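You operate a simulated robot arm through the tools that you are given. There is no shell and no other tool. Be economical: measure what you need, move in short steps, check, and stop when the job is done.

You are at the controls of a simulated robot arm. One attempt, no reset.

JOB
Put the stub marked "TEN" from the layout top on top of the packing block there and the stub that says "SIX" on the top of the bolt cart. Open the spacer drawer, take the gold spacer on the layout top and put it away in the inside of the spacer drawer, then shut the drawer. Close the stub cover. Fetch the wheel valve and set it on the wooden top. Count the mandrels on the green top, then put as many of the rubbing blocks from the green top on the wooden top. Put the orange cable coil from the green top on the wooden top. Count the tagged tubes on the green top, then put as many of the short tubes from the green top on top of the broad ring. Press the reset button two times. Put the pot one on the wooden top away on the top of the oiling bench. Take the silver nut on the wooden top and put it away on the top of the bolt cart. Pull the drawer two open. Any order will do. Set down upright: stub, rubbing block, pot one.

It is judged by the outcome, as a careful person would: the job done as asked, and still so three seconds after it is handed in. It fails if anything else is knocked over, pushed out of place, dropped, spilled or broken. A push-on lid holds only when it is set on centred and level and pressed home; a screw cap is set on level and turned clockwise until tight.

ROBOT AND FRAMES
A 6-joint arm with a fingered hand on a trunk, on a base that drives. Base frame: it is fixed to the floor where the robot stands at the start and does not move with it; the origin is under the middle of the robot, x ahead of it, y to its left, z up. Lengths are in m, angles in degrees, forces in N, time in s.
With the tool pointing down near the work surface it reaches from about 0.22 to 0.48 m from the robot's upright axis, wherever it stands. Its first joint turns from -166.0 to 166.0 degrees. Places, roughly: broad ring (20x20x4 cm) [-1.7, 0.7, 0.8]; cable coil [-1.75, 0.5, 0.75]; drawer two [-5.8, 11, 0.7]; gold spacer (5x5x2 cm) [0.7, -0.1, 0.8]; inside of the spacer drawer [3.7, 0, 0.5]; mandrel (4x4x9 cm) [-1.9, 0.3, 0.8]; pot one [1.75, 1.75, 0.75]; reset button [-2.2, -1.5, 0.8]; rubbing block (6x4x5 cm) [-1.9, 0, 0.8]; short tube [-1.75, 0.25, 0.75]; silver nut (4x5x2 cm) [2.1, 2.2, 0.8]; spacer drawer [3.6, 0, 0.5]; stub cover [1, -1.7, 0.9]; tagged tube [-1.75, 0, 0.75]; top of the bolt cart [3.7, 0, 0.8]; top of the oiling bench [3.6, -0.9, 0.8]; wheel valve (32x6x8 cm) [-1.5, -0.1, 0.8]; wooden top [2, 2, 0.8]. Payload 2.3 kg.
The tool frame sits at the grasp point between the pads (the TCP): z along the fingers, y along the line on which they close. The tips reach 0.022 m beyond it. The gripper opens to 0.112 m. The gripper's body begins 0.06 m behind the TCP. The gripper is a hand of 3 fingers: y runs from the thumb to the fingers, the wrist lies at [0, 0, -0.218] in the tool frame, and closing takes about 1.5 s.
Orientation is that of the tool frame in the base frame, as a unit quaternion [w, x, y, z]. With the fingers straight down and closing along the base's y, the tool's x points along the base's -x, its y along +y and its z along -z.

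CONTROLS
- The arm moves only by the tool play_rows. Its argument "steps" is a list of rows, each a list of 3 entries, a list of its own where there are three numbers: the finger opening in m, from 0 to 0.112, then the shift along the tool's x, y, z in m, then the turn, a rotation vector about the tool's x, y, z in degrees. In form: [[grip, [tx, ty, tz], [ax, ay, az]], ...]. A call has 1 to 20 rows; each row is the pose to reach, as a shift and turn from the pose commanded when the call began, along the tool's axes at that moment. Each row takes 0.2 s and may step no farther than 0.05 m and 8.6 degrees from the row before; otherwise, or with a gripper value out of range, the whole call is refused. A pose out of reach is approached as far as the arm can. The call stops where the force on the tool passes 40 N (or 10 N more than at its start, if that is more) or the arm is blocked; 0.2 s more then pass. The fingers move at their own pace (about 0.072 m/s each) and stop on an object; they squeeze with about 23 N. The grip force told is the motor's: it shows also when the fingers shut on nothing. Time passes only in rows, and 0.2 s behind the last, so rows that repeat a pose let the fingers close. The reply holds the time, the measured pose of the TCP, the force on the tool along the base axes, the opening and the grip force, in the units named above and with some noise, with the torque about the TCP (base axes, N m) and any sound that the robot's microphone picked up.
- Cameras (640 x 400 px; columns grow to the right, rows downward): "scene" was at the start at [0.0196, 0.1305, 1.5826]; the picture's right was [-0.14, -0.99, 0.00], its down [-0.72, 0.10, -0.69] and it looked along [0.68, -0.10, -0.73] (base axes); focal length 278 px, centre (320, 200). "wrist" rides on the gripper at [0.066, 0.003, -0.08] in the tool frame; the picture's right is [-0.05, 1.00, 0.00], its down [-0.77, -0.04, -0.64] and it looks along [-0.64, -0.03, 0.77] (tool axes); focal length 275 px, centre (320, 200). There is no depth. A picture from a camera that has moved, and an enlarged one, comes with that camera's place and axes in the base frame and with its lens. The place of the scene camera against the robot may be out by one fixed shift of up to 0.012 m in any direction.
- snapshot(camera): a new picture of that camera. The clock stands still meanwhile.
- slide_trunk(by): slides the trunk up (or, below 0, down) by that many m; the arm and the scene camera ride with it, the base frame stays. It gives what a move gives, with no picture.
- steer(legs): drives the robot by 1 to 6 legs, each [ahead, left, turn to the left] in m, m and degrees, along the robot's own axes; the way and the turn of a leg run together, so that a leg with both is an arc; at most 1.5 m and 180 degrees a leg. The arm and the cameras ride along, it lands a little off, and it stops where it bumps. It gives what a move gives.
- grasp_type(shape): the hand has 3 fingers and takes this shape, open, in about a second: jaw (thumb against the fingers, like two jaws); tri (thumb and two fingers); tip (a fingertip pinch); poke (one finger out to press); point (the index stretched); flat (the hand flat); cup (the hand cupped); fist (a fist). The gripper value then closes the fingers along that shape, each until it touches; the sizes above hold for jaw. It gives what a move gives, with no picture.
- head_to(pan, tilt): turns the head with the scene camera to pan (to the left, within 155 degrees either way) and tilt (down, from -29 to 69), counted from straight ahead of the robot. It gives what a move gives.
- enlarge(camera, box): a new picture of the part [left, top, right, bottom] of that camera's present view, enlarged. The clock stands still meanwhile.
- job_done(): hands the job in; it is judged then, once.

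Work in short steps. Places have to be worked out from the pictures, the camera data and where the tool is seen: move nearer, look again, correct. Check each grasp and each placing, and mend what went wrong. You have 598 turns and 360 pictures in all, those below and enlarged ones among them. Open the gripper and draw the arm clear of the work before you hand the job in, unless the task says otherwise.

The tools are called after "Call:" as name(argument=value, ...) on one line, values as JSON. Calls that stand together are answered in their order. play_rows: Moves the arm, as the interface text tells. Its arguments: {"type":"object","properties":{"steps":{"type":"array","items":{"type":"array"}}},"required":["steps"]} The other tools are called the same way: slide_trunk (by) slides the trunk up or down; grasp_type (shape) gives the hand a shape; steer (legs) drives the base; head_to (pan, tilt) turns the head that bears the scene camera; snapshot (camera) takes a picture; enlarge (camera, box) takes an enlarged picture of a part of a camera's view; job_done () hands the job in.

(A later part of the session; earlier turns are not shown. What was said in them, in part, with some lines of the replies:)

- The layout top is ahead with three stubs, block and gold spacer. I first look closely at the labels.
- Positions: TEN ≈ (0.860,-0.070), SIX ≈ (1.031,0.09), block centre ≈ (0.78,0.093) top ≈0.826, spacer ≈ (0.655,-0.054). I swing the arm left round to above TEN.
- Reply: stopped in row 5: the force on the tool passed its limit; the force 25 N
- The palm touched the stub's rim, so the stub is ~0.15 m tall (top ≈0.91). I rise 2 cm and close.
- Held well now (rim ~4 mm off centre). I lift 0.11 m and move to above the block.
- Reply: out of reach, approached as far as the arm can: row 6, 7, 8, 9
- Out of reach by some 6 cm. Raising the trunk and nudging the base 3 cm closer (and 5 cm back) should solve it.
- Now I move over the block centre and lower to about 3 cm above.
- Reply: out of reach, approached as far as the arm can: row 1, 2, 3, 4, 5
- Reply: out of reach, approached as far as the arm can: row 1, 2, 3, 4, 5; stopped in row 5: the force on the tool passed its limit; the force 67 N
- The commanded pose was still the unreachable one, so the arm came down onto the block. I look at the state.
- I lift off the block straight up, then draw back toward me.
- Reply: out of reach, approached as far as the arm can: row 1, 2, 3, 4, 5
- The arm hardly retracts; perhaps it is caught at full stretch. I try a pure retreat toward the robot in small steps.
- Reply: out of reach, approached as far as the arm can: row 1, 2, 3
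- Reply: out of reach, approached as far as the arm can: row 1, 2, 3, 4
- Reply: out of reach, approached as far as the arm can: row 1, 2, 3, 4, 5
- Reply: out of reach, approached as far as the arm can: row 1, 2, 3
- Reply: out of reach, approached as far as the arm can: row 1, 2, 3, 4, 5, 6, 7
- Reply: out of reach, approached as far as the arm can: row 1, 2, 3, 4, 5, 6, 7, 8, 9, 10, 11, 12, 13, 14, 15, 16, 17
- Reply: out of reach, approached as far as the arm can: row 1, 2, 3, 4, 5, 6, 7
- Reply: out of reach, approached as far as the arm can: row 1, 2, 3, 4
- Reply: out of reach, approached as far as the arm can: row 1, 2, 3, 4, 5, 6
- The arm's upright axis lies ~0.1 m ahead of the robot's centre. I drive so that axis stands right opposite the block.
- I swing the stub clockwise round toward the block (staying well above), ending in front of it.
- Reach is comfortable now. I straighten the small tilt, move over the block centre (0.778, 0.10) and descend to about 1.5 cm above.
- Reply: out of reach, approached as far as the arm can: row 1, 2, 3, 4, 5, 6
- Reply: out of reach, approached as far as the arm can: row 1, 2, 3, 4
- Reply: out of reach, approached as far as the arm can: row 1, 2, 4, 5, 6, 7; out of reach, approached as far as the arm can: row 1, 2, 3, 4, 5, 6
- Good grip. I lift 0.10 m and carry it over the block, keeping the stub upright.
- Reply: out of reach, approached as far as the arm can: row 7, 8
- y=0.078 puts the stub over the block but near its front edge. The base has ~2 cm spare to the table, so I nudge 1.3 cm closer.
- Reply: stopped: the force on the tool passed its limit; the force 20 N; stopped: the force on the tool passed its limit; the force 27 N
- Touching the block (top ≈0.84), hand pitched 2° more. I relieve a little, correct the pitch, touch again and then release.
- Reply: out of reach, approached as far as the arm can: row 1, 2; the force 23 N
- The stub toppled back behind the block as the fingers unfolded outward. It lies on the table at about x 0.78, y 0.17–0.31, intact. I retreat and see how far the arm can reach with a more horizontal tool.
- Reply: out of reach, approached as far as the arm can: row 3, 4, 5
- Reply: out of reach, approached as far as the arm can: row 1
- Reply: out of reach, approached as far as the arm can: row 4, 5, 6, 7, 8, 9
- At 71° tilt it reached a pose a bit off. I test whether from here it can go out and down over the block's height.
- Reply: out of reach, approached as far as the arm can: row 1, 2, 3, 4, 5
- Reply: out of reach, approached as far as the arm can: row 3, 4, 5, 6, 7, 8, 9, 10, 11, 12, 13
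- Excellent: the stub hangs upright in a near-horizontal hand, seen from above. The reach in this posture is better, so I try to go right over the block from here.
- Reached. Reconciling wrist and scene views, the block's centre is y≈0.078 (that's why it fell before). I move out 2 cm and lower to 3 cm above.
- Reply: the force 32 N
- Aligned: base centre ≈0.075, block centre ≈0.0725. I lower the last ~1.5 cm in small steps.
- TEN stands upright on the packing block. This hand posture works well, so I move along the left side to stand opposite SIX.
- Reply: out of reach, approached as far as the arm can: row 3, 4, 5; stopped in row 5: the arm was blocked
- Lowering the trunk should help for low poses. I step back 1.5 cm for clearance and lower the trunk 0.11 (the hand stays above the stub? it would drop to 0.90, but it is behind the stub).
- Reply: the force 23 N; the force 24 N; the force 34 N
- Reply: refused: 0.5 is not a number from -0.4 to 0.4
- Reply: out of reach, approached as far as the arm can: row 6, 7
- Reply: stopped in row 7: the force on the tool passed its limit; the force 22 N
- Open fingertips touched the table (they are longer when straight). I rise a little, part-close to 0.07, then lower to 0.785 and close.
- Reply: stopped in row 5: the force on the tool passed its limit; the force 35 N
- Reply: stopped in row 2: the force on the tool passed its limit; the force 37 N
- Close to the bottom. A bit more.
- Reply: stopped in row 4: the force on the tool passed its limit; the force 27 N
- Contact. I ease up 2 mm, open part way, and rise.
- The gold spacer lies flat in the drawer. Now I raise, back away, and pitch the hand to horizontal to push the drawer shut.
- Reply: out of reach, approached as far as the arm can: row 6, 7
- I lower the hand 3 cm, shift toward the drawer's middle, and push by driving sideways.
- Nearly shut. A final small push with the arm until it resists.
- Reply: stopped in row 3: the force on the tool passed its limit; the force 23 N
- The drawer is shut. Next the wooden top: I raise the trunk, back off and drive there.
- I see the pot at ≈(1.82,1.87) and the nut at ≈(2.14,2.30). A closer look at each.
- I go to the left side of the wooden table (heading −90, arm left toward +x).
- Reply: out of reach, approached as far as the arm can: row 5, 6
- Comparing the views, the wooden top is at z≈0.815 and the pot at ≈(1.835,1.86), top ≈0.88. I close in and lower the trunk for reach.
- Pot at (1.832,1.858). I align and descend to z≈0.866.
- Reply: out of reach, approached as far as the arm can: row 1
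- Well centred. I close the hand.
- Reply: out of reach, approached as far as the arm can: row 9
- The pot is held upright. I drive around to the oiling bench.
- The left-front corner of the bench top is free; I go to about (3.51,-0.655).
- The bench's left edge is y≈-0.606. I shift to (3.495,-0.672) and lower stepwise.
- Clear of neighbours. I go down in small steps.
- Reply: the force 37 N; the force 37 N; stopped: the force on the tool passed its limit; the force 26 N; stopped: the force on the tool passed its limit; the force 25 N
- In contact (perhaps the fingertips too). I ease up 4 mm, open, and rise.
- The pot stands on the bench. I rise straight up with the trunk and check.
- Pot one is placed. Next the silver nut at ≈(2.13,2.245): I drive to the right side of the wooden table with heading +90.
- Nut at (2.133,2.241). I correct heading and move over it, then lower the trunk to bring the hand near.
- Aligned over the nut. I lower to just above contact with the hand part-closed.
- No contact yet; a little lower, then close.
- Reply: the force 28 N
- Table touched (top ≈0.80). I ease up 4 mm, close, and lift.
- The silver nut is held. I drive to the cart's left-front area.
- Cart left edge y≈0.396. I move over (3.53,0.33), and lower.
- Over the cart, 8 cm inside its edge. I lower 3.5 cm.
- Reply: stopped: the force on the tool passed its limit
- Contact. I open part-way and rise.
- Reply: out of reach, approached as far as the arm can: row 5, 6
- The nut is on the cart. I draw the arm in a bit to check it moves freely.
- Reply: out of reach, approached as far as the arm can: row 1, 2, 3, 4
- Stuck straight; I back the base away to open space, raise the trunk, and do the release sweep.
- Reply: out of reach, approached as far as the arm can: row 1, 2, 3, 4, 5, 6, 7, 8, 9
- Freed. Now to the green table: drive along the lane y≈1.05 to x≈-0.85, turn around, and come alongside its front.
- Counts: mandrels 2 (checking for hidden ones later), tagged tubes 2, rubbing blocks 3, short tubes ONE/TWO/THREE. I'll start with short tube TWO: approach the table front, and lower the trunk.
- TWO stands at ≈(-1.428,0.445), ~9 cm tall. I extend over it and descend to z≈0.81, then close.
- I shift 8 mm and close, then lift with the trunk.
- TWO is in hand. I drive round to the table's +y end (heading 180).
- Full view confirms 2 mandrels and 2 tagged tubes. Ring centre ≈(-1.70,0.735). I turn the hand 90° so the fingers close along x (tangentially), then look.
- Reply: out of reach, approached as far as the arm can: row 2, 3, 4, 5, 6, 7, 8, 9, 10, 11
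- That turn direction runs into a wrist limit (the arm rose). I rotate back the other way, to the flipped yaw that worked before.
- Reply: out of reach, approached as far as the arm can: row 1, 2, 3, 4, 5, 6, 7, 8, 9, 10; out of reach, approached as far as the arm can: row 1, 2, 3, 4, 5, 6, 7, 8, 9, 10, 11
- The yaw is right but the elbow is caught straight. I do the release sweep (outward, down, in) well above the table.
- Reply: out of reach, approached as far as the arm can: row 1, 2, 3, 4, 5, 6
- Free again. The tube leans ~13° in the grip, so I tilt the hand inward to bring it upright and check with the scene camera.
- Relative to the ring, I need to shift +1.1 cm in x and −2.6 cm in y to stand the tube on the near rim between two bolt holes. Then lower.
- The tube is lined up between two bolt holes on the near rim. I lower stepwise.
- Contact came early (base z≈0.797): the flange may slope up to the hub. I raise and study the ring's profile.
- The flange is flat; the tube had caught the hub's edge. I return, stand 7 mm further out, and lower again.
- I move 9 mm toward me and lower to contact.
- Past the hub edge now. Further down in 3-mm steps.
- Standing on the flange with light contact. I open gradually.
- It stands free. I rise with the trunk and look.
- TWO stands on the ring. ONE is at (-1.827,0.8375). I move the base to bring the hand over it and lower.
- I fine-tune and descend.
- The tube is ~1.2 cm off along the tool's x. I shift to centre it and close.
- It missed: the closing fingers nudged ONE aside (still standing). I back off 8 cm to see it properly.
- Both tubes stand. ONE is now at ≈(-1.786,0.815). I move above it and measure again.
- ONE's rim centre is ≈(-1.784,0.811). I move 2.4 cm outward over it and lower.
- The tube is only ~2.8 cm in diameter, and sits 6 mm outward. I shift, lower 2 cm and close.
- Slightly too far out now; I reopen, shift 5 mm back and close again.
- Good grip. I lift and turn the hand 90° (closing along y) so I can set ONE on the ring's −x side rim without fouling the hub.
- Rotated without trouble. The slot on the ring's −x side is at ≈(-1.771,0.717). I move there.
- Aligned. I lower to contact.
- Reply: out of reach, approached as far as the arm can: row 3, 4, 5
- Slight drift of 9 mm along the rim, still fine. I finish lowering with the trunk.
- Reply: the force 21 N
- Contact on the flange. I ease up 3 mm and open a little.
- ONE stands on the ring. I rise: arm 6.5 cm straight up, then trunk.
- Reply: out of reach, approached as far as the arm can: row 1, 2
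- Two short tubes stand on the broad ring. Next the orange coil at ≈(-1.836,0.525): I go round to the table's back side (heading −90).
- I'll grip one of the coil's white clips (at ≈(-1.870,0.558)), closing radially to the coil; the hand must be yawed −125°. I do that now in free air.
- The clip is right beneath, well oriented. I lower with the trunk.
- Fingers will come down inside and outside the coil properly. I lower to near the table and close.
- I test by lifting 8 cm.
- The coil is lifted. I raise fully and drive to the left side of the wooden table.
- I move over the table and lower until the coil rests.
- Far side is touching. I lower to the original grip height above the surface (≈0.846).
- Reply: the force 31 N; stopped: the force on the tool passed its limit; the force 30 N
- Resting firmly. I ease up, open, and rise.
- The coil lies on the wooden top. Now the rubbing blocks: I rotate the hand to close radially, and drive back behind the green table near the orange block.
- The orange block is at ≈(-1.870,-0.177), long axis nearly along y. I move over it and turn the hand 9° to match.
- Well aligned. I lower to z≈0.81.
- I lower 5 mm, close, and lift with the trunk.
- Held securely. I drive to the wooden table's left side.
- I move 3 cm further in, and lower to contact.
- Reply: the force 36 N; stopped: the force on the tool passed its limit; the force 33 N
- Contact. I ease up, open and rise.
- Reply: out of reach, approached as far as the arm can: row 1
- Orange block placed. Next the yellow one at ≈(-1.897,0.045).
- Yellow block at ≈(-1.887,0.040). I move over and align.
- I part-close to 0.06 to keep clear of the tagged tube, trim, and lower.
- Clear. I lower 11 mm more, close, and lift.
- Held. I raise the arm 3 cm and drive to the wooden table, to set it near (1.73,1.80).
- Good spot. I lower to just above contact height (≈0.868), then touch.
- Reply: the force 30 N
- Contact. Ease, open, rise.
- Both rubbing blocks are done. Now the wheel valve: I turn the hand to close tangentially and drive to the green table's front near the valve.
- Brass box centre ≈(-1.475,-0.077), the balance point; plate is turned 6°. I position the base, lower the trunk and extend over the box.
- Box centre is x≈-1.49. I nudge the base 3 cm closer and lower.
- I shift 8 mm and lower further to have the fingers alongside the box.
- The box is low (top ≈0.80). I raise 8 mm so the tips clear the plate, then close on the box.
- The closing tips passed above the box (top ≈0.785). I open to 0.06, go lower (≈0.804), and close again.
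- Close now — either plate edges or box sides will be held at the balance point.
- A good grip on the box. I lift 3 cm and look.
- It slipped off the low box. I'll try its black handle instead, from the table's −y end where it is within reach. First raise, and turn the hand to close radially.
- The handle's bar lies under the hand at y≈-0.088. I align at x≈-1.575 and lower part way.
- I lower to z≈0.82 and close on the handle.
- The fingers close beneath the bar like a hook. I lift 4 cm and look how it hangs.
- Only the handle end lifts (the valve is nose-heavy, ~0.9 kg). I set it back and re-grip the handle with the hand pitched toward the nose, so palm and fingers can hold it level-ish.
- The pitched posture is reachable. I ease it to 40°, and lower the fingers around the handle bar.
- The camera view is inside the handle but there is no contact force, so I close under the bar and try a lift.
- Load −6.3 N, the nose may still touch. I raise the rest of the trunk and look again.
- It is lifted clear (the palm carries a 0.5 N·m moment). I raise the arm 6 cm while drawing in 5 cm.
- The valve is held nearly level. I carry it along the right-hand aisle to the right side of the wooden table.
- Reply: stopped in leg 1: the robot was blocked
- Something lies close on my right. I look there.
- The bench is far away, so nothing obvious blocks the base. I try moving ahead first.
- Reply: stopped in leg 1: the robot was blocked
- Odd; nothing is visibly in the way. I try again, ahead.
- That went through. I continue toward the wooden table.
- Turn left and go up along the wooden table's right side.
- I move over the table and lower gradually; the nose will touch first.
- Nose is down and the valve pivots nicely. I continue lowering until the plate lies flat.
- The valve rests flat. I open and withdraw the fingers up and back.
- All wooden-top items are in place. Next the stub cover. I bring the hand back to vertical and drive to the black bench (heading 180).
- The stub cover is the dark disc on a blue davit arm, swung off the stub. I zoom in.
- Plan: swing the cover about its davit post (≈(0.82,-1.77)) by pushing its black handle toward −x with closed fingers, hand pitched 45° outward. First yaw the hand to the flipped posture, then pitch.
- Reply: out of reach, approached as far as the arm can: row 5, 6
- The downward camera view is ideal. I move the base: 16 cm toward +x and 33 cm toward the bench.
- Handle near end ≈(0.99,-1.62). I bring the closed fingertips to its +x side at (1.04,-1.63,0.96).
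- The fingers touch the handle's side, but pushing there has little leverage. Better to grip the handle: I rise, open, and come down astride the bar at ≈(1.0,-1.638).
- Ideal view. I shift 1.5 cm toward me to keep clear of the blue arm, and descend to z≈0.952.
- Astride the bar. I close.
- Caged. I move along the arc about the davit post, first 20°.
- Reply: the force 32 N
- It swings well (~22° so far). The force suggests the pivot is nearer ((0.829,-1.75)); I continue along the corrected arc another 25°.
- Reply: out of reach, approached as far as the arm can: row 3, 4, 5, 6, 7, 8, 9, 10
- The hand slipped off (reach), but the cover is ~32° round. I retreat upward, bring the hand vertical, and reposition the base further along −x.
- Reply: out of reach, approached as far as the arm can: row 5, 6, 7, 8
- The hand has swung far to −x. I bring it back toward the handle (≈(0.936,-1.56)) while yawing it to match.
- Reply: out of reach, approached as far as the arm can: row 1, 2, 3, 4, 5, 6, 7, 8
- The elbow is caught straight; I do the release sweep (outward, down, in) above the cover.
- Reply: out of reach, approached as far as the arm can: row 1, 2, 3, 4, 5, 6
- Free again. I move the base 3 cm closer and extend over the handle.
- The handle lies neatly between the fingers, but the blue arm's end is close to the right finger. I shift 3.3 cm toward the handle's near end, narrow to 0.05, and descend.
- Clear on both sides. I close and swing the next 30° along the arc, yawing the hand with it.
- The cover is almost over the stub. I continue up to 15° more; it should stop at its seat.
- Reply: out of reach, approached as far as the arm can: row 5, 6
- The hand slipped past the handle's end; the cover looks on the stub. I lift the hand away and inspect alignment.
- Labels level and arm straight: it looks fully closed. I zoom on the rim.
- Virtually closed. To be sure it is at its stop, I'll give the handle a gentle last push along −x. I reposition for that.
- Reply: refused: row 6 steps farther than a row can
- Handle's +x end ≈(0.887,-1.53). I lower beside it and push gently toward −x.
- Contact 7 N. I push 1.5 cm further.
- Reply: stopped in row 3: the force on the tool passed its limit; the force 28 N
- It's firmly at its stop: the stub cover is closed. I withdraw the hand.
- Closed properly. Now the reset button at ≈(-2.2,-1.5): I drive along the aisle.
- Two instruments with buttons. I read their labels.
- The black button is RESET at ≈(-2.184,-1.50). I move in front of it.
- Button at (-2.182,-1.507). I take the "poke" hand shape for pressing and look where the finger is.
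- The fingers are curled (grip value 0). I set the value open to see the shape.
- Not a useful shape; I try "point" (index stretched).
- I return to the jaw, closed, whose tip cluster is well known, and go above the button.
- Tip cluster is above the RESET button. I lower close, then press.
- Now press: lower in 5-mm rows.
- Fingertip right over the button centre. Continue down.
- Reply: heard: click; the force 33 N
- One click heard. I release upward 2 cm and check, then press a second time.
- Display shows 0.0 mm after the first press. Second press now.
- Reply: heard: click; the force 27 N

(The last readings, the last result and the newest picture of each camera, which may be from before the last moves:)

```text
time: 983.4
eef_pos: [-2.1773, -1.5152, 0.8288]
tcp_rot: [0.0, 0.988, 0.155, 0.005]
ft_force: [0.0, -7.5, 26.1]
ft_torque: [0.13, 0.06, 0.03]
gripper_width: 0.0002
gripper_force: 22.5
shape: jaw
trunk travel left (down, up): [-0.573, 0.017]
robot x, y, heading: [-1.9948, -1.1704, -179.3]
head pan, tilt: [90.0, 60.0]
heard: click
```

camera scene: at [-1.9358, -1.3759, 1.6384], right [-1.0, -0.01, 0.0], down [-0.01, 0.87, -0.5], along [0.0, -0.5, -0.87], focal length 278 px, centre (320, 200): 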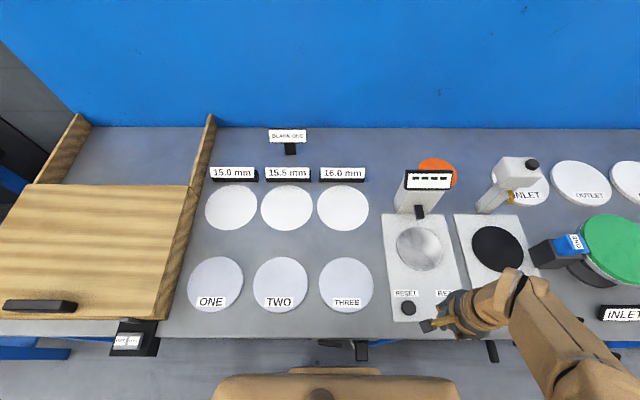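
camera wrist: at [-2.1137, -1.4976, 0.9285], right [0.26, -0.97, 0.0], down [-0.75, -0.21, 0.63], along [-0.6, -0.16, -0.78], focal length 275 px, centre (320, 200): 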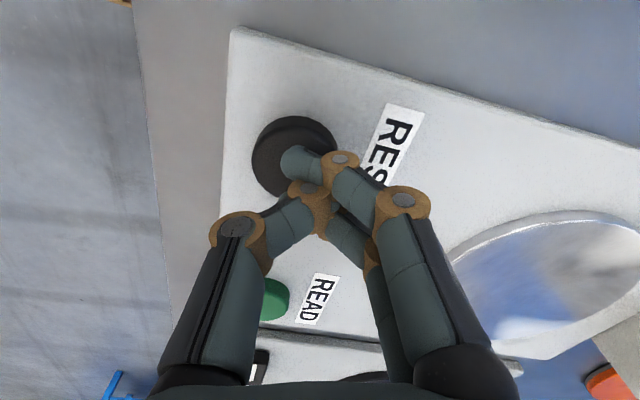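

Second click heard: two presses done. I rise and withdraw.

Call:
play_rows(steps=[[0.0, [0, 0, -0.02], [0, 0, 0]], [0.0, [0, 0, -0.06], [0, 0, 0]], [0.0, [0, 0, -0.1], [0, 0, 0]], [0.0, [0.01, -0.04, -0.14], [0, 0, 0]], [0.0, [0.02, -0.08, -0.18], [0, 0, 0]]])

Call:
steer(legs=[[0, -0.35, 0]])

Call:
head_to(pan=-130, tilt=10)

Call:
snapshot(camera="scene")

Call:
head_to(pan=-70, tilt=10)

Call:
snapshot(camera="scene")

```text
refused: row 4 steps farther than a row can; nothing moved
```

```text
time: 985.7
eef_pos: [-2.1798, -1.1628, 0.8274]
tcp_rot: [-0.003, 0.988, 0.155, 0.006]
ft_force: [-0.4, 0.8, 0.2]
ft_torque: [-0.01, 0.03, 0.0]
gripper_width: 0.0
gripper_force: 23.6
shape: jaw
trunk travel left (down, up): [-0.573, 0.017]
robot x, y, heading: [-1.9997, -0.8194, -179.6]
head pan, tilt: [90.0, 60.0]
```

```text
time: 988.9
eef_pos: [-2.1798, -1.1642, 0.8289]
tcp_rot: [-0.002, 0.988, 0.154, 0.006]
ft_force: [0.0, -1.0, 0.2]
ft_torque: [0.03, 0.01, 0.01]
gripper_width: 0.0001
gripper_force: 23.2
shape: jaw
trunk travel left (down, up): [-0.573, 0.017]
robot x, y, heading: [-2.0013, -0.8248, -179.7]
head pan, tilt: [-130.0, 10.0]
```

```text
78 pictures are left
camera scene: at [-1.8789, -0.8876, 1.713], right [0.77, -0.64, 0.0], down [-0.11, -0.13, -0.98], along [0.63, 0.76, -0.17], focal length 278 px, centre (320, 200)
```

scene: 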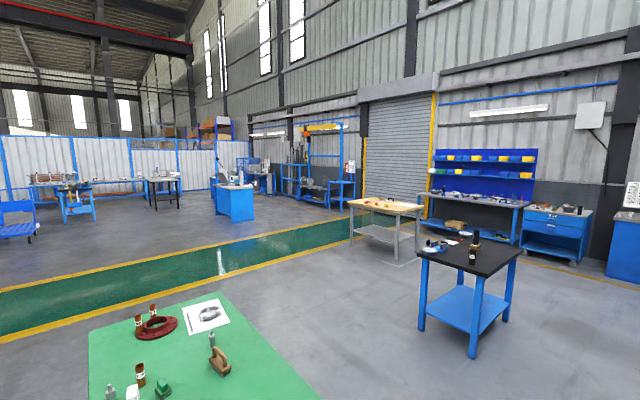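

```text
time: 990.2
eef_pos: [-2.1793, -1.1633, 0.8272]
tcp_rot: [-0.003, 0.988, 0.154, 0.006]
ft_force: [0.3, 0.2, -1.1]
ft_torque: [-0.03, 0.0, 0.0]
gripper_width: 0.0004
gripper_force: 22.7
shape: jaw
trunk travel left (down, up): [-0.573, 0.017]
robot x, y, heading: [-2.0044, -0.8211, -180.0]
head pan, tilt: [-70.0, 10.0]
```

```text
77 pictures are left
camera scene: at [-1.9705, -0.872, 1.713], right [0.94, 0.35, 0.0], down [0.06, -0.16, -0.98], along [-0.34, 0.92, -0.17], focal length 278 px, centre (320, 200)
```

scene: 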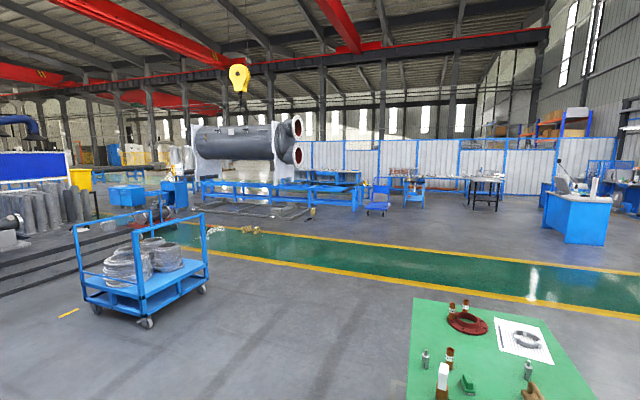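

The withdraw rows were refused, so the finger slid off the button as the base moved. I check that nothing on the bench was displaced.

Call:
head_to(pan=90, tilt=50)

Call:
snapshot(camera="scene")

Call:
enlarge(camera="scene", box=[340, 90, 520, 210])

```text
time: 992.6
eef_pos: [-2.1795, -1.1632, 0.8261]
tcp_rot: [-0.003, 0.988, 0.154, 0.006]
ft_force: [-0.4, 0.1, 0.5]
ft_torque: [0.0, 0.02, 0.04]
gripper_width: 0.0002
gripper_force: 22.8
shape: jaw
trunk travel left (down, up): [-0.573, 0.017]
robot x, y, heading: [-1.9994, -0.8197, -179.6]
head pan, tilt: [90.0, 50.0]
```

```text
76 pictures are left
camera scene: at [-1.9379, -1.0362, 1.6511], right [-1.0, 0.0, 0.0], down [0.0, 0.77, -0.64], along [0.0, -0.64, -0.77], focal length 278 px, centre (320, 200)
```

scene: 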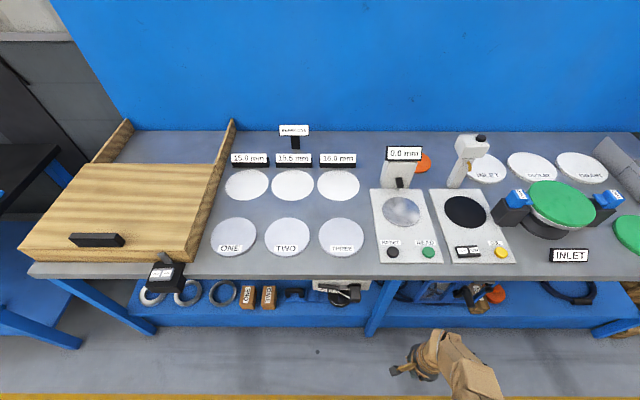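

```text
3.33 times, centred on (430, 150) of scene
camera zoom: at [-1.9379, -1.0362, 1.6511], right [-1.0, 0.0, 0.0], down [0.0, 0.77, -0.64], along [0.0, -0.64, -0.77], focal length 925 px, centre (-47, 367)
```

zoom: 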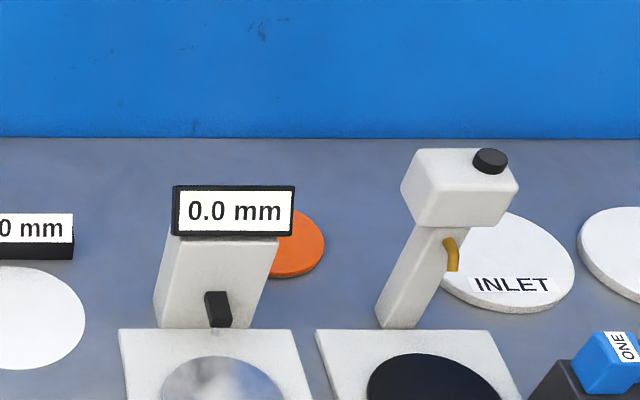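

All in place. I zoom in the direction of drawer two (image centre at pan −70).

Call:
play_rows(steps=[[0.0, [0, -0.02, -0.04], [0, 0, 0]], [0.0, [0, -0.03, -0.08], [0, 0, 0]], [0.0, [0, -0.04, -0.12], [0, 0, 0]], [0.0, [0, -0.04, -0.16], [0, 0, 0]], [0.0, [0, -0.04, -0.2], [0, 0, 0]]])

Call:
head_to(pan=-70, tilt=8)

Call:
enlarge(camera="scene", box=[180, 120, 440, 240])

Call:
enlarge(camera="scene", box=[270, 150, 390, 210])

```text
time: 993.8
eef_pos: [-2.1925, -1.1249, 1.0285]
tcp_rot: [-0.003, 0.988, 0.155, 0.006]
ft_force: [0.5, 0.0, -0.8]
ft_torque: [-0.01, -0.01, -0.03]
gripper_width: 0.0
gripper_force: 23.2
shape: jaw
trunk travel left (down, up): [-0.573, 0.017]
robot x, y, heading: [-1.9998, -0.8193, -179.6]
head pan, tilt: [90.0, 50.0]
```

```text
time: 996.3
eef_pos: [-2.193, -1.1258, 1.0269]
tcp_rot: [-0.003, 0.988, 0.154, 0.007]
ft_force: [-0.3, -0.3, 0.2]
ft_torque: [0.01, 0.01, -0.02]
gripper_width: 0.0
gripper_force: 23.3
shape: jaw
trunk travel left (down, up): [-0.573, 0.017]
robot x, y, heading: [-2.0017, -0.8211, -179.5]
head pan, tilt: [-70.0, 8.0]
```

```text
2.46 times, centred on (310, 180) of scene
camera zoom: at [-1.9705, -0.8724, 1.7162], right [0.94, 0.35, 0.0], down [0.05, -0.13, -0.99], along [-0.34, 0.93, -0.14], focal length 683 px, centre (345, 249)
```

zoom: 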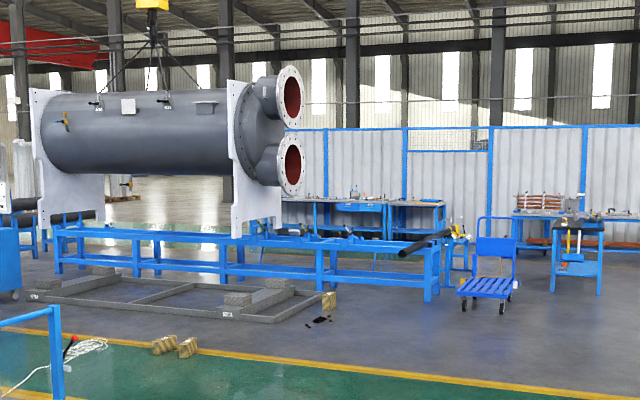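

```text
5.33 times, centred on (330, 180) of scene
camera zoom: at [-1.9705, -0.8724, 1.7162], right [0.94, 0.35, 0.0], down [0.05, -0.13, -0.99], along [-0.34, 0.93, -0.14], focal length 1480 px, centre (267, 307)
```

zoom: 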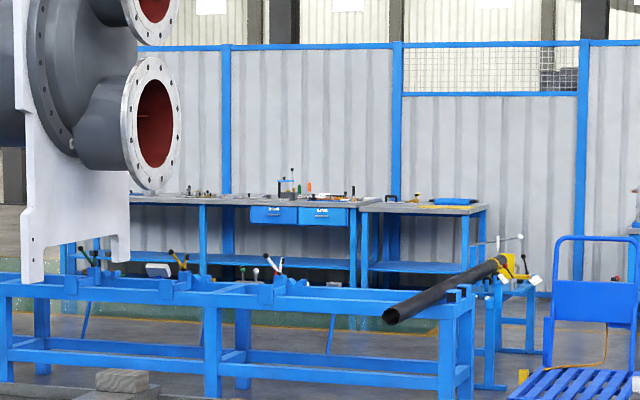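

The drawers are in a bench along the far fence, behind the pipe frame. I route via x≈-1 northwards; first stretch.

Call:
steer(legs=[[0, 0, -90], [0, -1.1, 0], [1.5, 0, 0], [1.5, 0, 0], [1.5, 0, 0], [1.5, 0, 0]])

Call:
head_to(pan=15, tilt=15)

Call:
snapshot(camera="scene")

```text
time: 1033.8
eef_pos: [-1.254, 5.3605, 1.0291]
tcp_rot: [0.003, 0.809, -0.588, 0.006]
ft_force: [-0.6, -0.2, 0.2]
ft_torque: [0.01, 0.02, 0.03]
gripper_width: 0.0
gripper_force: 22.5
shape: jaw
trunk travel left (down, up): [-0.573, 0.017]
robot x, y, heading: [-0.9493, 5.1668, 90.5]
head pan, tilt: [-70.0, 8.0]
```

```text
time: 1035.4
eef_pos: [-1.2563, 5.3594, 1.0271]
tcp_rot: [0.003, 0.809, -0.588, 0.006]
ft_force: [0.1, 0.2, 0.2]
ft_torque: [0.01, -0.03, 0.02]
gripper_width: 0.0
gripper_force: 23.3
shape: jaw
trunk travel left (down, up): [-0.573, 0.017]
robot x, y, heading: [-0.9506, 5.1662, 90.6]
head pan, tilt: [15.0, 15.0]
```

```text
72 pictures are left
camera scene: at [-1.113, 5.1974, 1.7048], right [0.96, 0.27, 0.0], down [0.07, -0.25, -0.97], along [-0.26, 0.93, -0.26], focal length 278 px, centre (320, 200)
```

scene: 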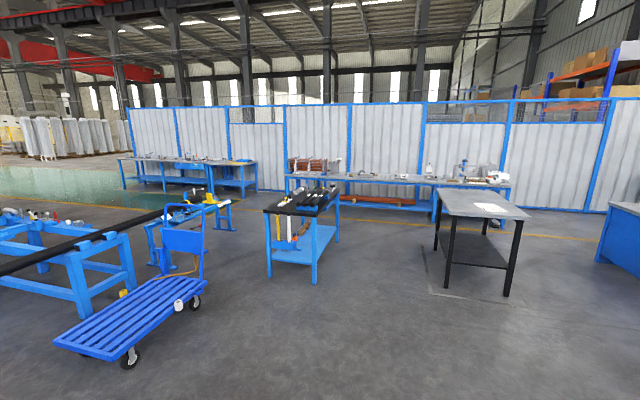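

The gap between the tool table (x<-1.9) and the black table (x>-0.5) is wide; beyond it an aisle at y≈9.7 leads to the drawer bench. I go.

Call:
steer(legs=[[0, 0.25, -0.6], [1.5, 0, 0], [1.5, 0, 0], [1.5, 0, 0]])

Call:
head_to(pan=70, tilt=20)

Call:
snapshot(camera="scene")

```text
time: 1058.4
eef_pos: [-1.4501, 9.8919, 1.0281]
tcp_rot: [0.003, 0.796, -0.605, 0.007]
ft_force: [0.5, -1.0, 0.0]
ft_torque: [-0.02, 0.0, 0.0]
gripper_width: 0.0
gripper_force: 22.6
shape: jaw
trunk travel left (down, up): [-0.573, 0.017]
robot x, y, heading: [-1.1516, 9.6883, 88.3]
head pan, tilt: [15.0, 15.0]
```

```text
time: 1059.6
eef_pos: [-1.4511, 9.8938, 1.0286]
tcp_rot: [0.003, 0.796, -0.605, 0.007]
ft_force: [-0.6, 0.1, 0.2]
ft_torque: [-0.01, 0.0, -0.01]
gripper_width: 0.0
gripper_force: 23.3
shape: jaw
trunk travel left (down, up): [-0.573, 0.017]
robot x, y, heading: [-1.1496, 9.6896, 87.7]
head pan, tilt: [70.0, 20.0]
```

```text
71 pictures are left
camera scene: at [-1.3803, 9.6678, 1.6967], right [0.37, 0.93, 0.0], down [0.32, -0.13, -0.94], along [-0.87, 0.35, -0.34], focal length 278 px, centre (320, 200)
```

scene: 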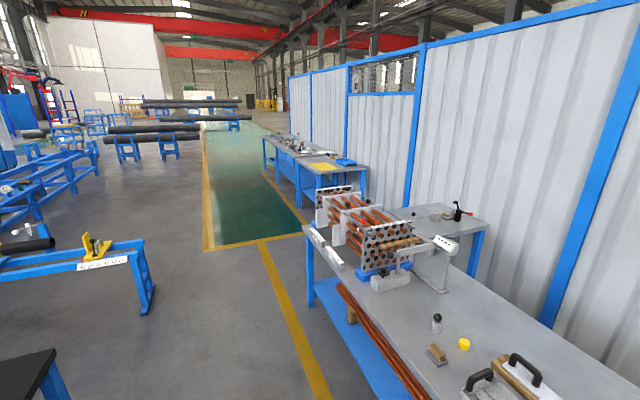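

Aisle is clear. I turn to heading 0 and reverse along it to x≈-5.2.

Call:
steer(legs=[[0, 0, -87.7], [-1.5, 0, 0], [-1.5, 0, 0], [-1.1, 0, 0]])

Call:
head_to(pan=95, tilt=40)

Call:
snapshot(camera="scene")

```text
time: 1083.0
eef_pos: [-5.0453, 9.96, 1.0264]
tcp_rot: [-0.007, -0.157, 0.988, -0.003]
ft_force: [0.3, 0.0, 0.0]
ft_torque: [-0.03, 0.02, -0.03]
gripper_width: 0.0
gripper_force: 22.9
shape: jaw
trunk travel left (down, up): [-0.573, 0.017]
robot x, y, heading: [-5.2352, 9.6515, 0.5]
head pan, tilt: [70.0, 20.0]
```

```text
time: 1083.9
eef_pos: [-5.0454, 9.9593, 1.0276]
tcp_rot: [-0.007, -0.158, 0.987, -0.003]
ft_force: [-0.2, -0.1, 0.4]
ft_torque: [0.03, 0.01, -0.01]
gripper_width: 0.0
gripper_force: 23.0
shape: jaw
trunk travel left (down, up): [-0.573, 0.017]
robot x, y, heading: [-5.235, 9.6542, 0.6]
head pan, tilt: [95.0, 40.0]
```

```text
70 pictures are left
camera scene: at [-5.3061, 9.8781, 1.6653], right [1.0, 0.1, 0.0], down [0.06, -0.64, -0.77], along [-0.07, 0.76, -0.64], focal length 278 px, centre (320, 200)
```

scene: 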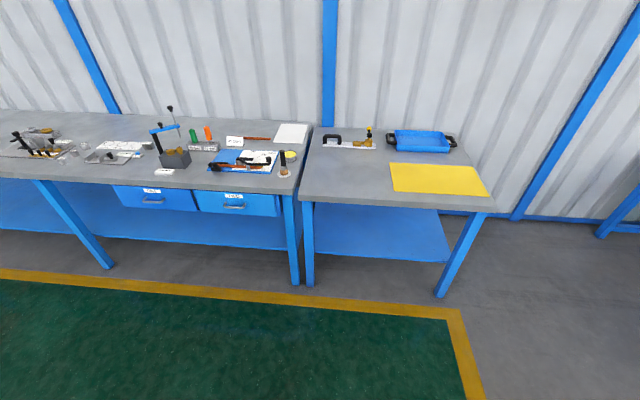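

Call:
enlarge(camera="scene", box=[100, 170, 300, 230])

```text
3.20 times, centred on (200, 200) of scene
camera zoom: at [-5.3061, 9.8781, 1.6653], right [1.0, 0.1, 0.0], down [0.06, -0.64, -0.77], along [-0.07, 0.76, -0.64], focal length 888 px, centre (704, 200)
```

zoom: 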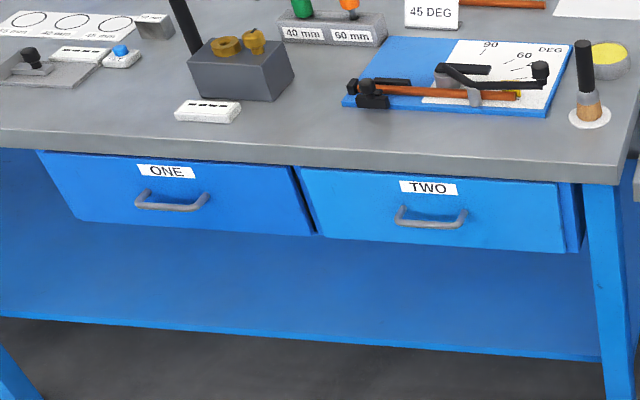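

Drawer TWO's handle is at ≈(-5.86,10.93,0.70). I pitch the hand horizontal with vertical closing, drive opposite the handle, and lower the trunk.

Call:
play_rows(steps=[[0.06, [0, 0, 0], [0, 0, 8]], [0.112, [0, 0, 0], [0, 0, 16]], [0.112, [0, 0, 0], [0, 0, 18]]])

Call:
play_rows(steps=[[0.112, [0, 0.011, 0], [-8.2, 0, 0]], [0.112, [0, 0.022, 0], [-16.4, 0, 0]], [0.112, [0, 0.033, 0], [-24.6, 0, 0]], [0.112, [0, 0.044, 0], [-32.8, 0, 0]], [0.112, [0, 0.055, 0], [-41, 0, 0]], [0.112, [0, 0.066, 0], [-49.2, 0, 0]], [0.112, [0, 0.077, 0], [-57.4, 0, 0]], [0.112, [0, 0.088, 0], [-65.6, 0, 0]], [0.112, [0, 0.1, 0], [-73.8, 0, 0]], [0.112, [0, 0.12, 0], [-82, 0, 0]], [0.112, [0, 0.13, 0], [-82, 0, 0]]])

Call:
steer(legs=[[-0.815, 0, -0.6]])

Call:
slide_trunk(by=-0.31)

Call:
snapshot(camera="wrist")

Call:
snapshot(camera="scene")

```text
time: 1084.7
eef_pos: [-5.0447, 9.959, 1.0276]
tcp_rot: [-0.007, 0.0, 1.0, -0.003]
ft_force: [-0.4, 0.0, -0.5]
ft_torque: [-0.01, -0.03, -0.02]
gripper_width: 0.0764
gripper_force: 0.1
shape: jaw
trunk travel left (down, up): [-0.573, 0.017]
robot x, y, heading: [-5.2357, 9.6518, 0.7]
head pan, tilt: [95.0, 40.0]
```

```text
time: 1087.1
eef_pos: [-4.9591, 10.1717, 1.0552]
tcp_rot: [-0.007, 0.003, 0.757, 0.654]
ft_force: [-0.3, -0.3, 0.2]
ft_torque: [-0.02, 0.01, 0.02]
gripper_width: 0.1121
gripper_force: 0.1
shape: jaw
out of reach, approached as far as the arm can: row 6, 7, 8, 9, 10, 11
trunk travel left (down, up): [-0.573, 0.017]
robot x, y, heading: [-5.2373, 9.6488, 0.3]
head pan, tilt: [95.0, 40.0]
```

```text
time: 1091.4
eef_pos: [-5.7701, 10.1643, 1.0559]
tcp_rot: [-0.003, 0.008, 0.757, 0.653]
ft_force: [-1.0, 0.1, -0.1]
ft_torque: [-0.02, 0.02, 0.02]
gripper_width: 0.1119
gripper_force: 0.1
shape: jaw
trunk travel left (down, up): [-0.573, 0.017]
robot x, y, heading: [-6.0549, 9.6491, -0.1]
head pan, tilt: [95.0, 40.0]
```

```text
time: 1094.5
eef_pos: [-5.7709, 10.1635, 0.7446]
tcp_rot: [-0.002, 0.008, 0.757, 0.653]
ft_force: [-0.1, -0.6, 0.1]
ft_torque: [0.02, 0.02, -0.02]
gripper_width: 0.112
gripper_force: 0.1
shape: jaw
trunk travel left (down, up): [-0.263, 0.327]
robot x, y, heading: [-6.0588, 9.6491, 0.2]
head pan, tilt: [95.0, 40.0]
```

```text
68 pictures are left
camera wrist: at [-5.8366, 10.0849, 0.7617], right [0.06, 0.15, 0.99], down [0.77, -0.64, 0.05], along [0.64, 0.75, -0.15], focal length 275 px, centre (320, 200)
```

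wrist: 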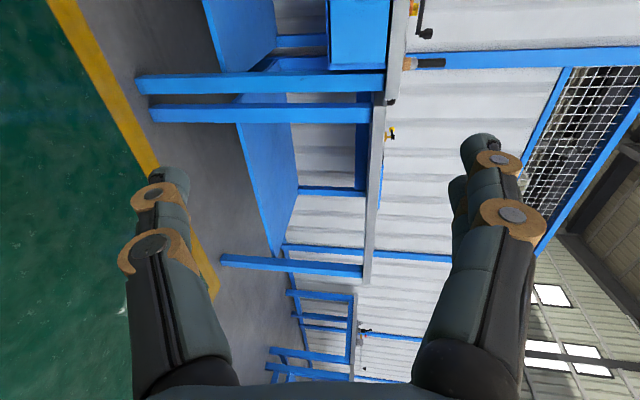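

```text
67 pictures are left
camera scene: at [-6.1216, 9.8754, 1.3553], right [1.0, 0.08, 0.0], down [0.05, -0.64, -0.77], along [-0.07, 0.76, -0.64], focal length 278 px, centre (320, 200)
```

scene: 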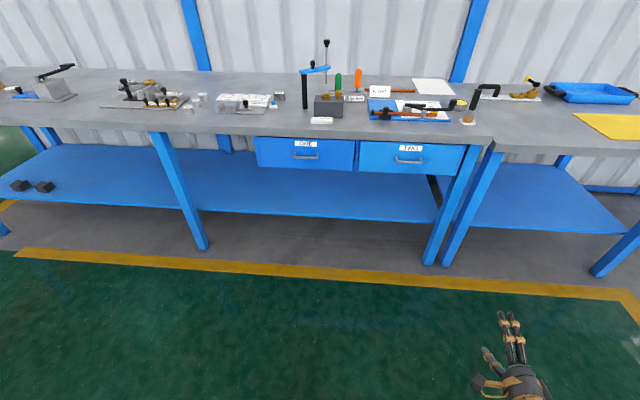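

I move opposite the handle and closer (stand-off ~15 cm), trunk down 4 cm, and look with the wrist camera.

Call:
steer(legs=[[-0.075, 0, 0], [0, 0.6, 0]])

Call:
slide_trunk(by=-0.04)

Call:
snapshot(camera="wrist")

Call:
snapshot(camera="scene")

```text
time: 1098.5
eef_pos: [-5.8455, 10.765, 0.7446]
tcp_rot: [-0.003, 0.007, 0.758, 0.653]
ft_force: [0.4, 0.7, 1.1]
ft_torque: [-0.01, -0.02, 0.01]
gripper_width: 0.1119
gripper_force: 0.0
shape: jaw
trunk travel left (down, up): [-0.263, 0.327]
robot x, y, heading: [-6.1263, 10.2458, -0.1]
head pan, tilt: [95.0, 40.0]
```

```text
time: 1099.4
eef_pos: [-5.8451, 10.7643, 0.706]
tcp_rot: [-0.003, 0.009, 0.757, 0.653]
ft_force: [0.7, 0.3, -0.2]
ft_torque: [-0.02, 0.02, -0.01]
gripper_width: 0.1119
gripper_force: 0.0
shape: jaw
trunk travel left (down, up): [-0.223, 0.367]
robot x, y, heading: [-6.1308, 10.2444, -0.2]
head pan, tilt: [95.0, 40.0]
```

```text
66 pictures are left
camera wrist: at [-5.9108, 10.685, 0.7216], right [0.06, 0.15, 0.99], down [0.77, -0.64, 0.05], along [0.64, 0.75, -0.15], focal length 275 px, centre (320, 200)
```

wrist: 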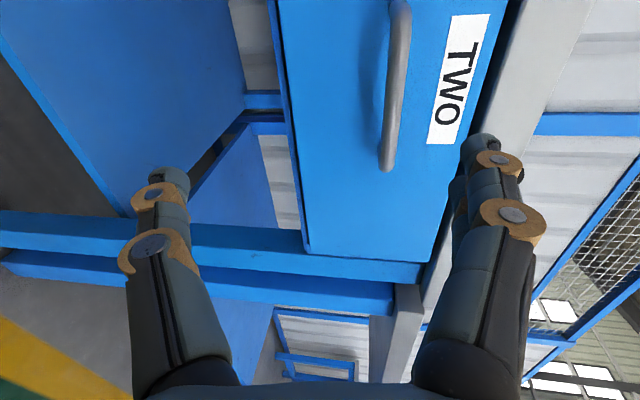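

```text
65 pictures are left
camera scene: at [-6.1957, 10.4754, 1.3152], right [1.0, 0.09, 0.0], down [0.05, -0.64, -0.77], along [-0.07, 0.76, -0.64], focal length 278 px, centre (320, 200)
```

scene: 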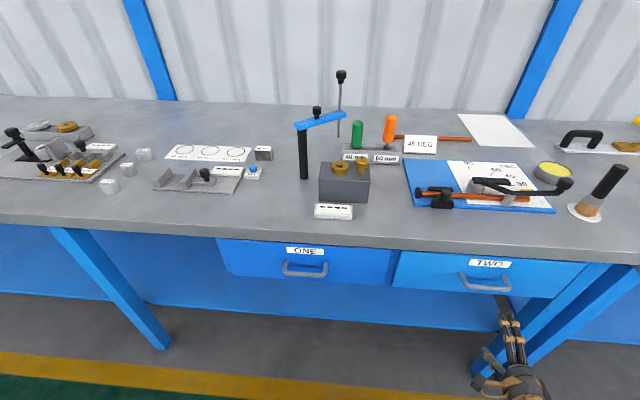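

Handle bar: x −5.89…−5.77, z≈0.742, y≈10.885. I raise 5 cm and advance 12 cm to straddle it.

Call:
slide_trunk(by=0.052)

Call:
play_rows(steps=[[0.112, [0, 0, 0.035], [0, 0, 0]], [0.112, [0, 0, 0.07], [0, 0, 0]], [0.112, [0, 0, 0.1], [0, 0, 0]], [0.112, [0, 0, 0.1], [0, 0, 0]]])

Call:
snapshot(camera="wrist")

```text
time: 1100.3
eef_pos: [-5.8442, 10.7637, 0.7575]
tcp_rot: [-0.003, 0.008, 0.757, 0.653]
ft_force: [1.5, -1.3, 1.1]
ft_torque: [-0.01, -0.03, 0.0]
gripper_width: 0.1121
gripper_force: 0.1
shape: jaw
trunk travel left (down, up): [-0.275, 0.315]
robot x, y, heading: [-6.1299, 10.2498, -0.3]
head pan, tilt: [95.0, 40.0]
```

```text
time: 1101.3
eef_pos: [-5.8456, 10.8255, 0.7553]
tcp_rot: [-0.002, 0.008, 0.758, 0.652]
ft_force: [0.8, -0.1, -0.1]
ft_torque: [0.02, -0.01, -0.03]
gripper_width: 0.1121
gripper_force: 0.0
shape: jaw
out of reach, approached as far as the arm can: row 2, 3, 4
trunk travel left (down, up): [-0.275, 0.315]
robot x, y, heading: [-6.1291, 10.2494, 0.1]
head pan, tilt: [95.0, 40.0]
```

```text
64 pictures are left
camera wrist: at [-5.9117, 10.7463, 0.7711], right [0.06, 0.15, 0.99], down [0.76, -0.64, 0.05], along [0.64, 0.75, -0.15], focal length 275 px, centre (320, 200)
```

wrist: 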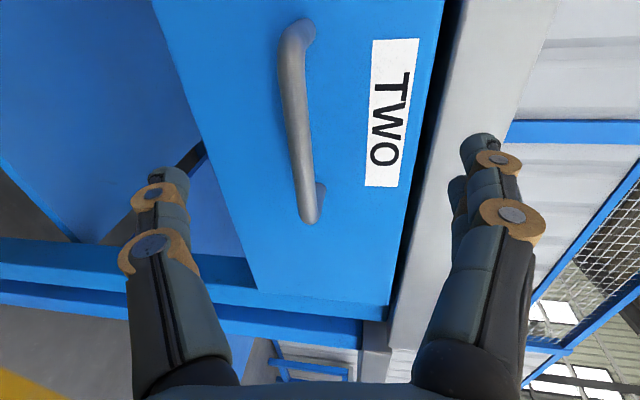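

Bar at y≈10.886, z≈0.737. I close the last 6 cm with the base and lower 1.6 cm, then grip.

Call:
slide_trunk(by=-0.016)

Call:
steer(legs=[[0, 0.06, 0]])

Call:
snapshot(camera="wrist")

```text
time: 1101.9
eef_pos: [-5.8457, 10.8261, 0.7384]
tcp_rot: [-0.001, 0.007, 0.758, 0.652]
ft_force: [-0.3, -1.2, -0.5]
ft_torque: [0.0, 0.0, 0.02]
gripper_width: 0.1121
gripper_force: 0.0
shape: jaw
trunk travel left (down, up): [-0.259, 0.331]
robot x, y, heading: [-6.1296, 10.2495, -0.3]
head pan, tilt: [95.0, 40.0]
```

```text
time: 1103.0
eef_pos: [-5.8449, 10.8756, 0.7346]
tcp_rot: [-0.002, 0.01, 0.76, 0.65]
ft_force: [-4.0, -16.2, -0.9]
ft_torque: [0.92, -0.23, 0.08]
gripper_width: 0.1119
gripper_force: 0.1
shape: jaw
trunk travel left (down, up): [-0.259, 0.331]
robot x, y, heading: [-6.1268, 10.3045, 0.1]
head pan, tilt: [95.0, 40.0]
stopped in leg 1: the force on the tool passed its limit (the readings are from after the stop); the commanded pose is now the measured one
```

```text
63 pictures are left
camera wrist: at [-5.9107, 10.7976, 0.7523], right [0.06, 0.15, 0.99], down [0.76, -0.64, 0.05], along [0.64, 0.75, -0.16], focal length 275 px, centre (320, 200)
```

wrist: 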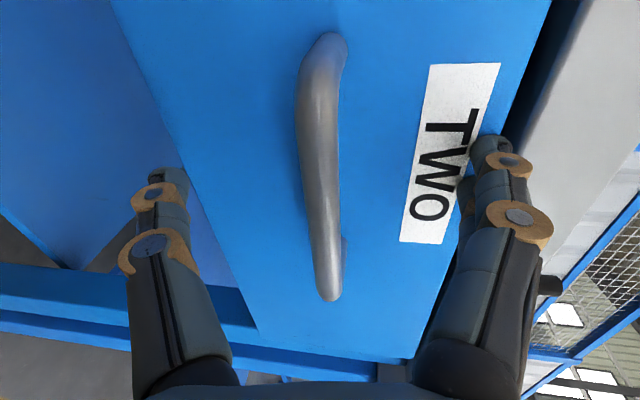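

The upper fingertips touch the bench edge. I back off 1 cm, part-close to 0.06, advance again and close on the bar.

Call:
steer(legs=[[0, -0.012, 0]])

Call:
play_rows(steps=[[0.055, [0, 0, 0], [0, 0, 0]], [0.055, [0, 0, 0], [0, 0, 0]], [0.055, [0, 0, 0], [0, 0, 0]], [0.055, [0, 0, 0], [0, 0, 0]]])

Call:
steer(legs=[[0, 0.02, 0]])

Call:
snapshot(camera="wrist")

```text
time: 1103.7
eef_pos: [-5.8443, 10.8662, 0.7339]
tcp_rot: [-0.002, 0.01, 0.76, 0.65]
ft_force: [-0.1, 0.3, 0.0]
ft_torque: [0.01, 0.0, 0.01]
gripper_width: 0.1119
gripper_force: 0.0
shape: jaw
trunk travel left (down, up): [-0.259, 0.331]
robot x, y, heading: [-6.1303, 10.2903, -0.2]
head pan, tilt: [95.0, 40.0]
```

```text
time: 1104.7
eef_pos: [-5.8446, 10.8671, 0.7348]
tcp_rot: [-0.002, 0.01, 0.76, 0.65]
ft_force: [0.1, -0.2, -0.9]
ft_torque: [-0.04, 0.01, -0.02]
gripper_width: 0.0556
gripper_force: 0.0
shape: jaw
trunk travel left (down, up): [-0.259, 0.331]
robot x, y, heading: [-6.1305, 10.2948, -0.3]
head pan, tilt: [95.0, 40.0]
```

```text
time: 1105.6
eef_pos: [-5.8439, 10.8775, 0.7369]
tcp_rot: [-0.001, 0.011, 0.759, 0.651]
ft_force: [-6.0, -20.2, 3.0]
ft_torque: [0.71, -0.15, 0.19]
gripper_width: 0.0534
gripper_force: 0.0
shape: jaw
trunk travel left (down, up): [-0.259, 0.331]
robot x, y, heading: [-6.1289, 10.3082, -0.2]
head pan, tilt: [95.0, 40.0]
stopped in leg 1: the force on the tool passed its limit (the readings are from after the stop); the commanded pose is now the measured one
```

```text
62 pictures are left
camera wrist: at [-5.9103, 10.7994, 0.7537], right [0.07, 0.15, 0.99], down [0.76, -0.64, 0.05], along [0.64, 0.75, -0.16], focal length 275 px, centre (320, 200)
```

wrist: 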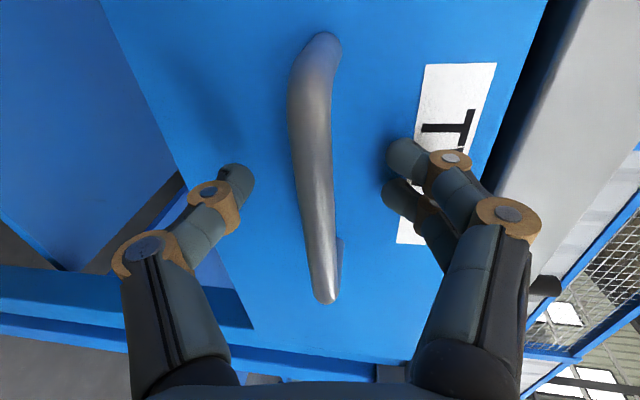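

Tips touch the drawer face, so they are behind the bar. I back off 6 mm and close.

Call:
steer(legs=[[0, -0.007, 0]])

Call:
play_rows(steps=[[0.0, [0, 0, 0], [0, 0, 0]], [0.0, [0, 0, 0], [0, 0, 0]], [0.0, [0, 0, 0], [0, 0, 0]], [0.0, [0, 0, 0], [0, 0, 0]], [0.0, [0, 0, 0], [0, 0, 0]], [0.0, [0, 0, 0], [0, 0, 0]]])

Call:
snapshot(camera="wrist")

```text
time: 1106.3
eef_pos: [-5.8428, 10.8736, 0.7346]
tcp_rot: [-0.002, 0.011, 0.76, 0.65]
ft_force: [0.8, -0.8, 0.9]
ft_torque: [0.02, 0.0, 0.0]
gripper_width: 0.0555
gripper_force: 0.1
shape: jaw
trunk travel left (down, up): [-0.259, 0.331]
robot x, y, heading: [-6.1284, 10.3, -0.3]
head pan, tilt: [95.0, 40.0]
```

```text
time: 1107.7
eef_pos: [-5.8431, 10.8738, 0.7336]
tcp_rot: [-0.002, 0.011, 0.76, 0.65]
ft_force: [0.6, 1.7, -2.1]
ft_torque: [-0.03, -0.02, 0.0]
gripper_width: 0.0002
gripper_force: 23.4
shape: jaw
trunk travel left (down, up): [-0.259, 0.331]
robot x, y, heading: [-6.1302, 10.2996, -0.2]
head pan, tilt: [95.0, 40.0]
```

```text
61 pictures are left
camera wrist: at [-5.9097, 10.7957, 0.7512], right [0.07, 0.15, 0.99], down [0.76, -0.64, 0.05], along [0.64, 0.75, -0.16], focal length 275 px, centre (320, 200)
```

wrist: 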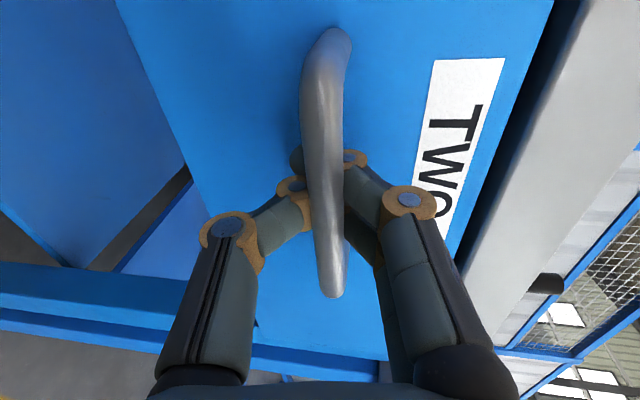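

Hooked behind the bar. I pull by moving the base straight back 20 cm, in two moves.

Call:
steer(legs=[[0, -0.1, 0]])

Call:
steer(legs=[[0, -0.12, 0]])

Call:
snapshot(camera="scene")

```text
time: 1108.9
eef_pos: [-5.8434, 10.7742, 0.7332]
tcp_rot: [-0.002, 0.012, 0.76, 0.65]
ft_force: [0.6, -0.8, -3.1]
ft_torque: [0.02, 0.02, -0.01]
gripper_width: 0.0
gripper_force: 22.9
shape: jaw
trunk travel left (down, up): [-0.259, 0.331]
robot x, y, heading: [-6.1322, 10.196, -0.3]
head pan, tilt: [95.0, 40.0]
```

```text
time: 1110.1
eef_pos: [-5.8457, 10.6526, 0.7344]
tcp_rot: [-0.003, 0.012, 0.76, 0.65]
ft_force: [-0.6, 1.3, -2.5]
ft_torque: [0.04, 0.01, -0.02]
gripper_width: 0.0001
gripper_force: 23.1
shape: jaw
trunk travel left (down, up): [-0.259, 0.331]
robot x, y, heading: [-6.1294, 10.078, 0.1]
head pan, tilt: [95.0, 40.0]
```

```text
60 pictures are left
camera scene: at [-6.1957, 10.3066, 1.3512], right [1.0, 0.08, 0.0], down [0.05, -0.64, -0.77], along [-0.06, 0.76, -0.64], focal length 278 px, centre (320, 200)
```

scene: 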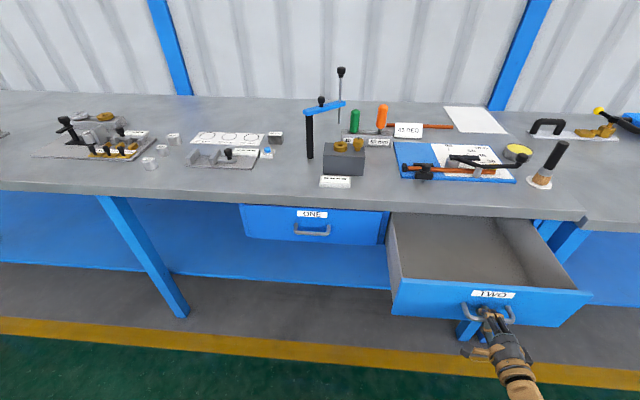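

Drawer two is open 22 cm. I pull a little more to see whether it is fully open.

Call:
steer(legs=[[0, -0.05, 0]])

Call:
snapshot(camera="scene")

```text
time: 1111.0
eef_pos: [-5.8443, 10.6029, 0.7342]
tcp_rot: [-0.002, 0.012, 0.76, 0.65]
ft_force: [-0.5, 0.5, -1.0]
ft_torque: [0.02, -0.01, 0.01]
gripper_width: 0.0001
gripper_force: 22.7
shape: jaw
trunk travel left (down, up): [-0.259, 0.331]
robot x, y, heading: [-6.132, 10.0274, -0.2]
head pan, tilt: [95.0, 40.0]
```

```text
59 pictures are left
camera scene: at [-6.1962, 10.2559, 1.3513], right [1.0, 0.08, 0.0], down [0.05, -0.64, -0.77], along [-0.06, 0.76, -0.64], focal length 278 px, centre (320, 200)
```

scene: 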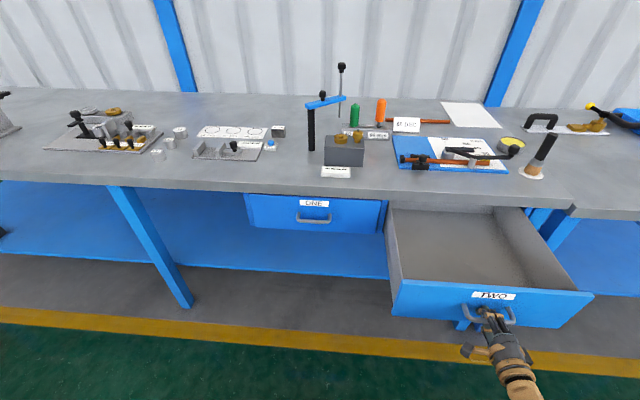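

Open 27 cm; good. I release, back away, and raise.

Call:
play_rows(steps=[[0.05, [0, 0, 0], [0, 0, 0]], [0.09, [0, 0, 0], [0, 0, 0]], [0.112, [0, 0, 0], [0, 0, 0]], [0.112, [0, 0, 0], [0, 0, 0]], [0.112, [0, 0, 0], [0, 0, 0]], [0.112, [0, 0, 0], [0, 0, 0]]])

Call:
steer(legs=[[0, -0.3, 0]])

Call:
snapshot(camera="scene")

```text
time: 1112.4
eef_pos: [-5.8443, 10.6024, 0.7351]
tcp_rot: [-0.001, 0.011, 0.76, 0.65]
ft_force: [-0.2, -0.5, -0.5]
ft_torque: [0.05, 0.02, 0.02]
gripper_width: 0.1117
gripper_force: 0.0
shape: jaw
trunk travel left (down, up): [-0.259, 0.331]
robot x, y, heading: [-6.1293, 10.0266, -0.4]
head pan, tilt: [95.0, 40.0]
```

```text
time: 1114.5
eef_pos: [-5.8466, 10.3034, 0.7343]
tcp_rot: [-0.003, 0.01, 0.76, 0.65]
ft_force: [-0.5, -0.6, -0.3]
ft_torque: [-0.04, -0.03, 0.0]
gripper_width: 0.1121
gripper_force: 0.0
shape: jaw
trunk travel left (down, up): [-0.259, 0.331]
robot x, y, heading: [-6.1294, 9.7273, -0.2]
head pan, tilt: [95.0, 40.0]
```

```text
58 pictures are left
camera scene: at [-6.1982, 9.9559, 1.3513], right [1.0, 0.08, 0.0], down [0.05, -0.64, -0.77], along [-0.06, 0.76, -0.64], focal length 278 px, centre (320, 200)
```

scene: 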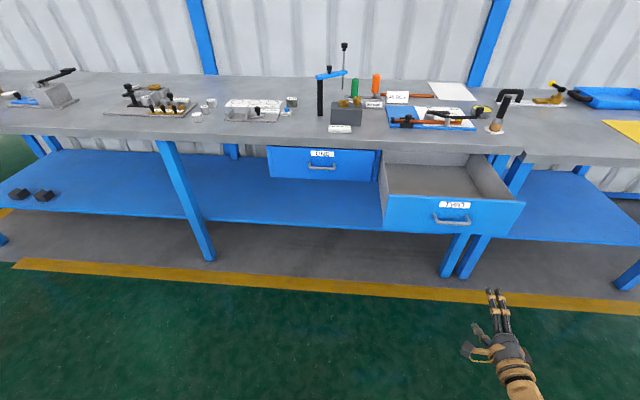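

Drawer two stands open and the arm is clear with the hand open. Everything has been checked along the way, so I hand in.

Call:
job_done()

```text
The job is handed in.
```

The job is handed in with every item done as asked, and the hand is open and clear of the work.

- **Counts:** I counted 2 mandrels, so 2 rubbing blocks (orange and yellow) are on the wooden top. I counted 2 tagged tubes, so short tubes ONE and TWO stand on the broad ring.
- **Dropped once:** Stub TEN fell off the packing block onto the layout top during my first placing. I picked it up and it now stands upright on the block.
- **Nudged:** Short tube ONE was bumped a few centimetres, still standing, before I gripped it and put it on the ring.
- **Reset button:** It clicked twice. A withdraw move was then refused, so the finger slid off the button as the base moved away. I looked afterwards and nothing on that bench had shifted.
- **Assumption:** I took the wooden block marked FIVE to be the packing block.
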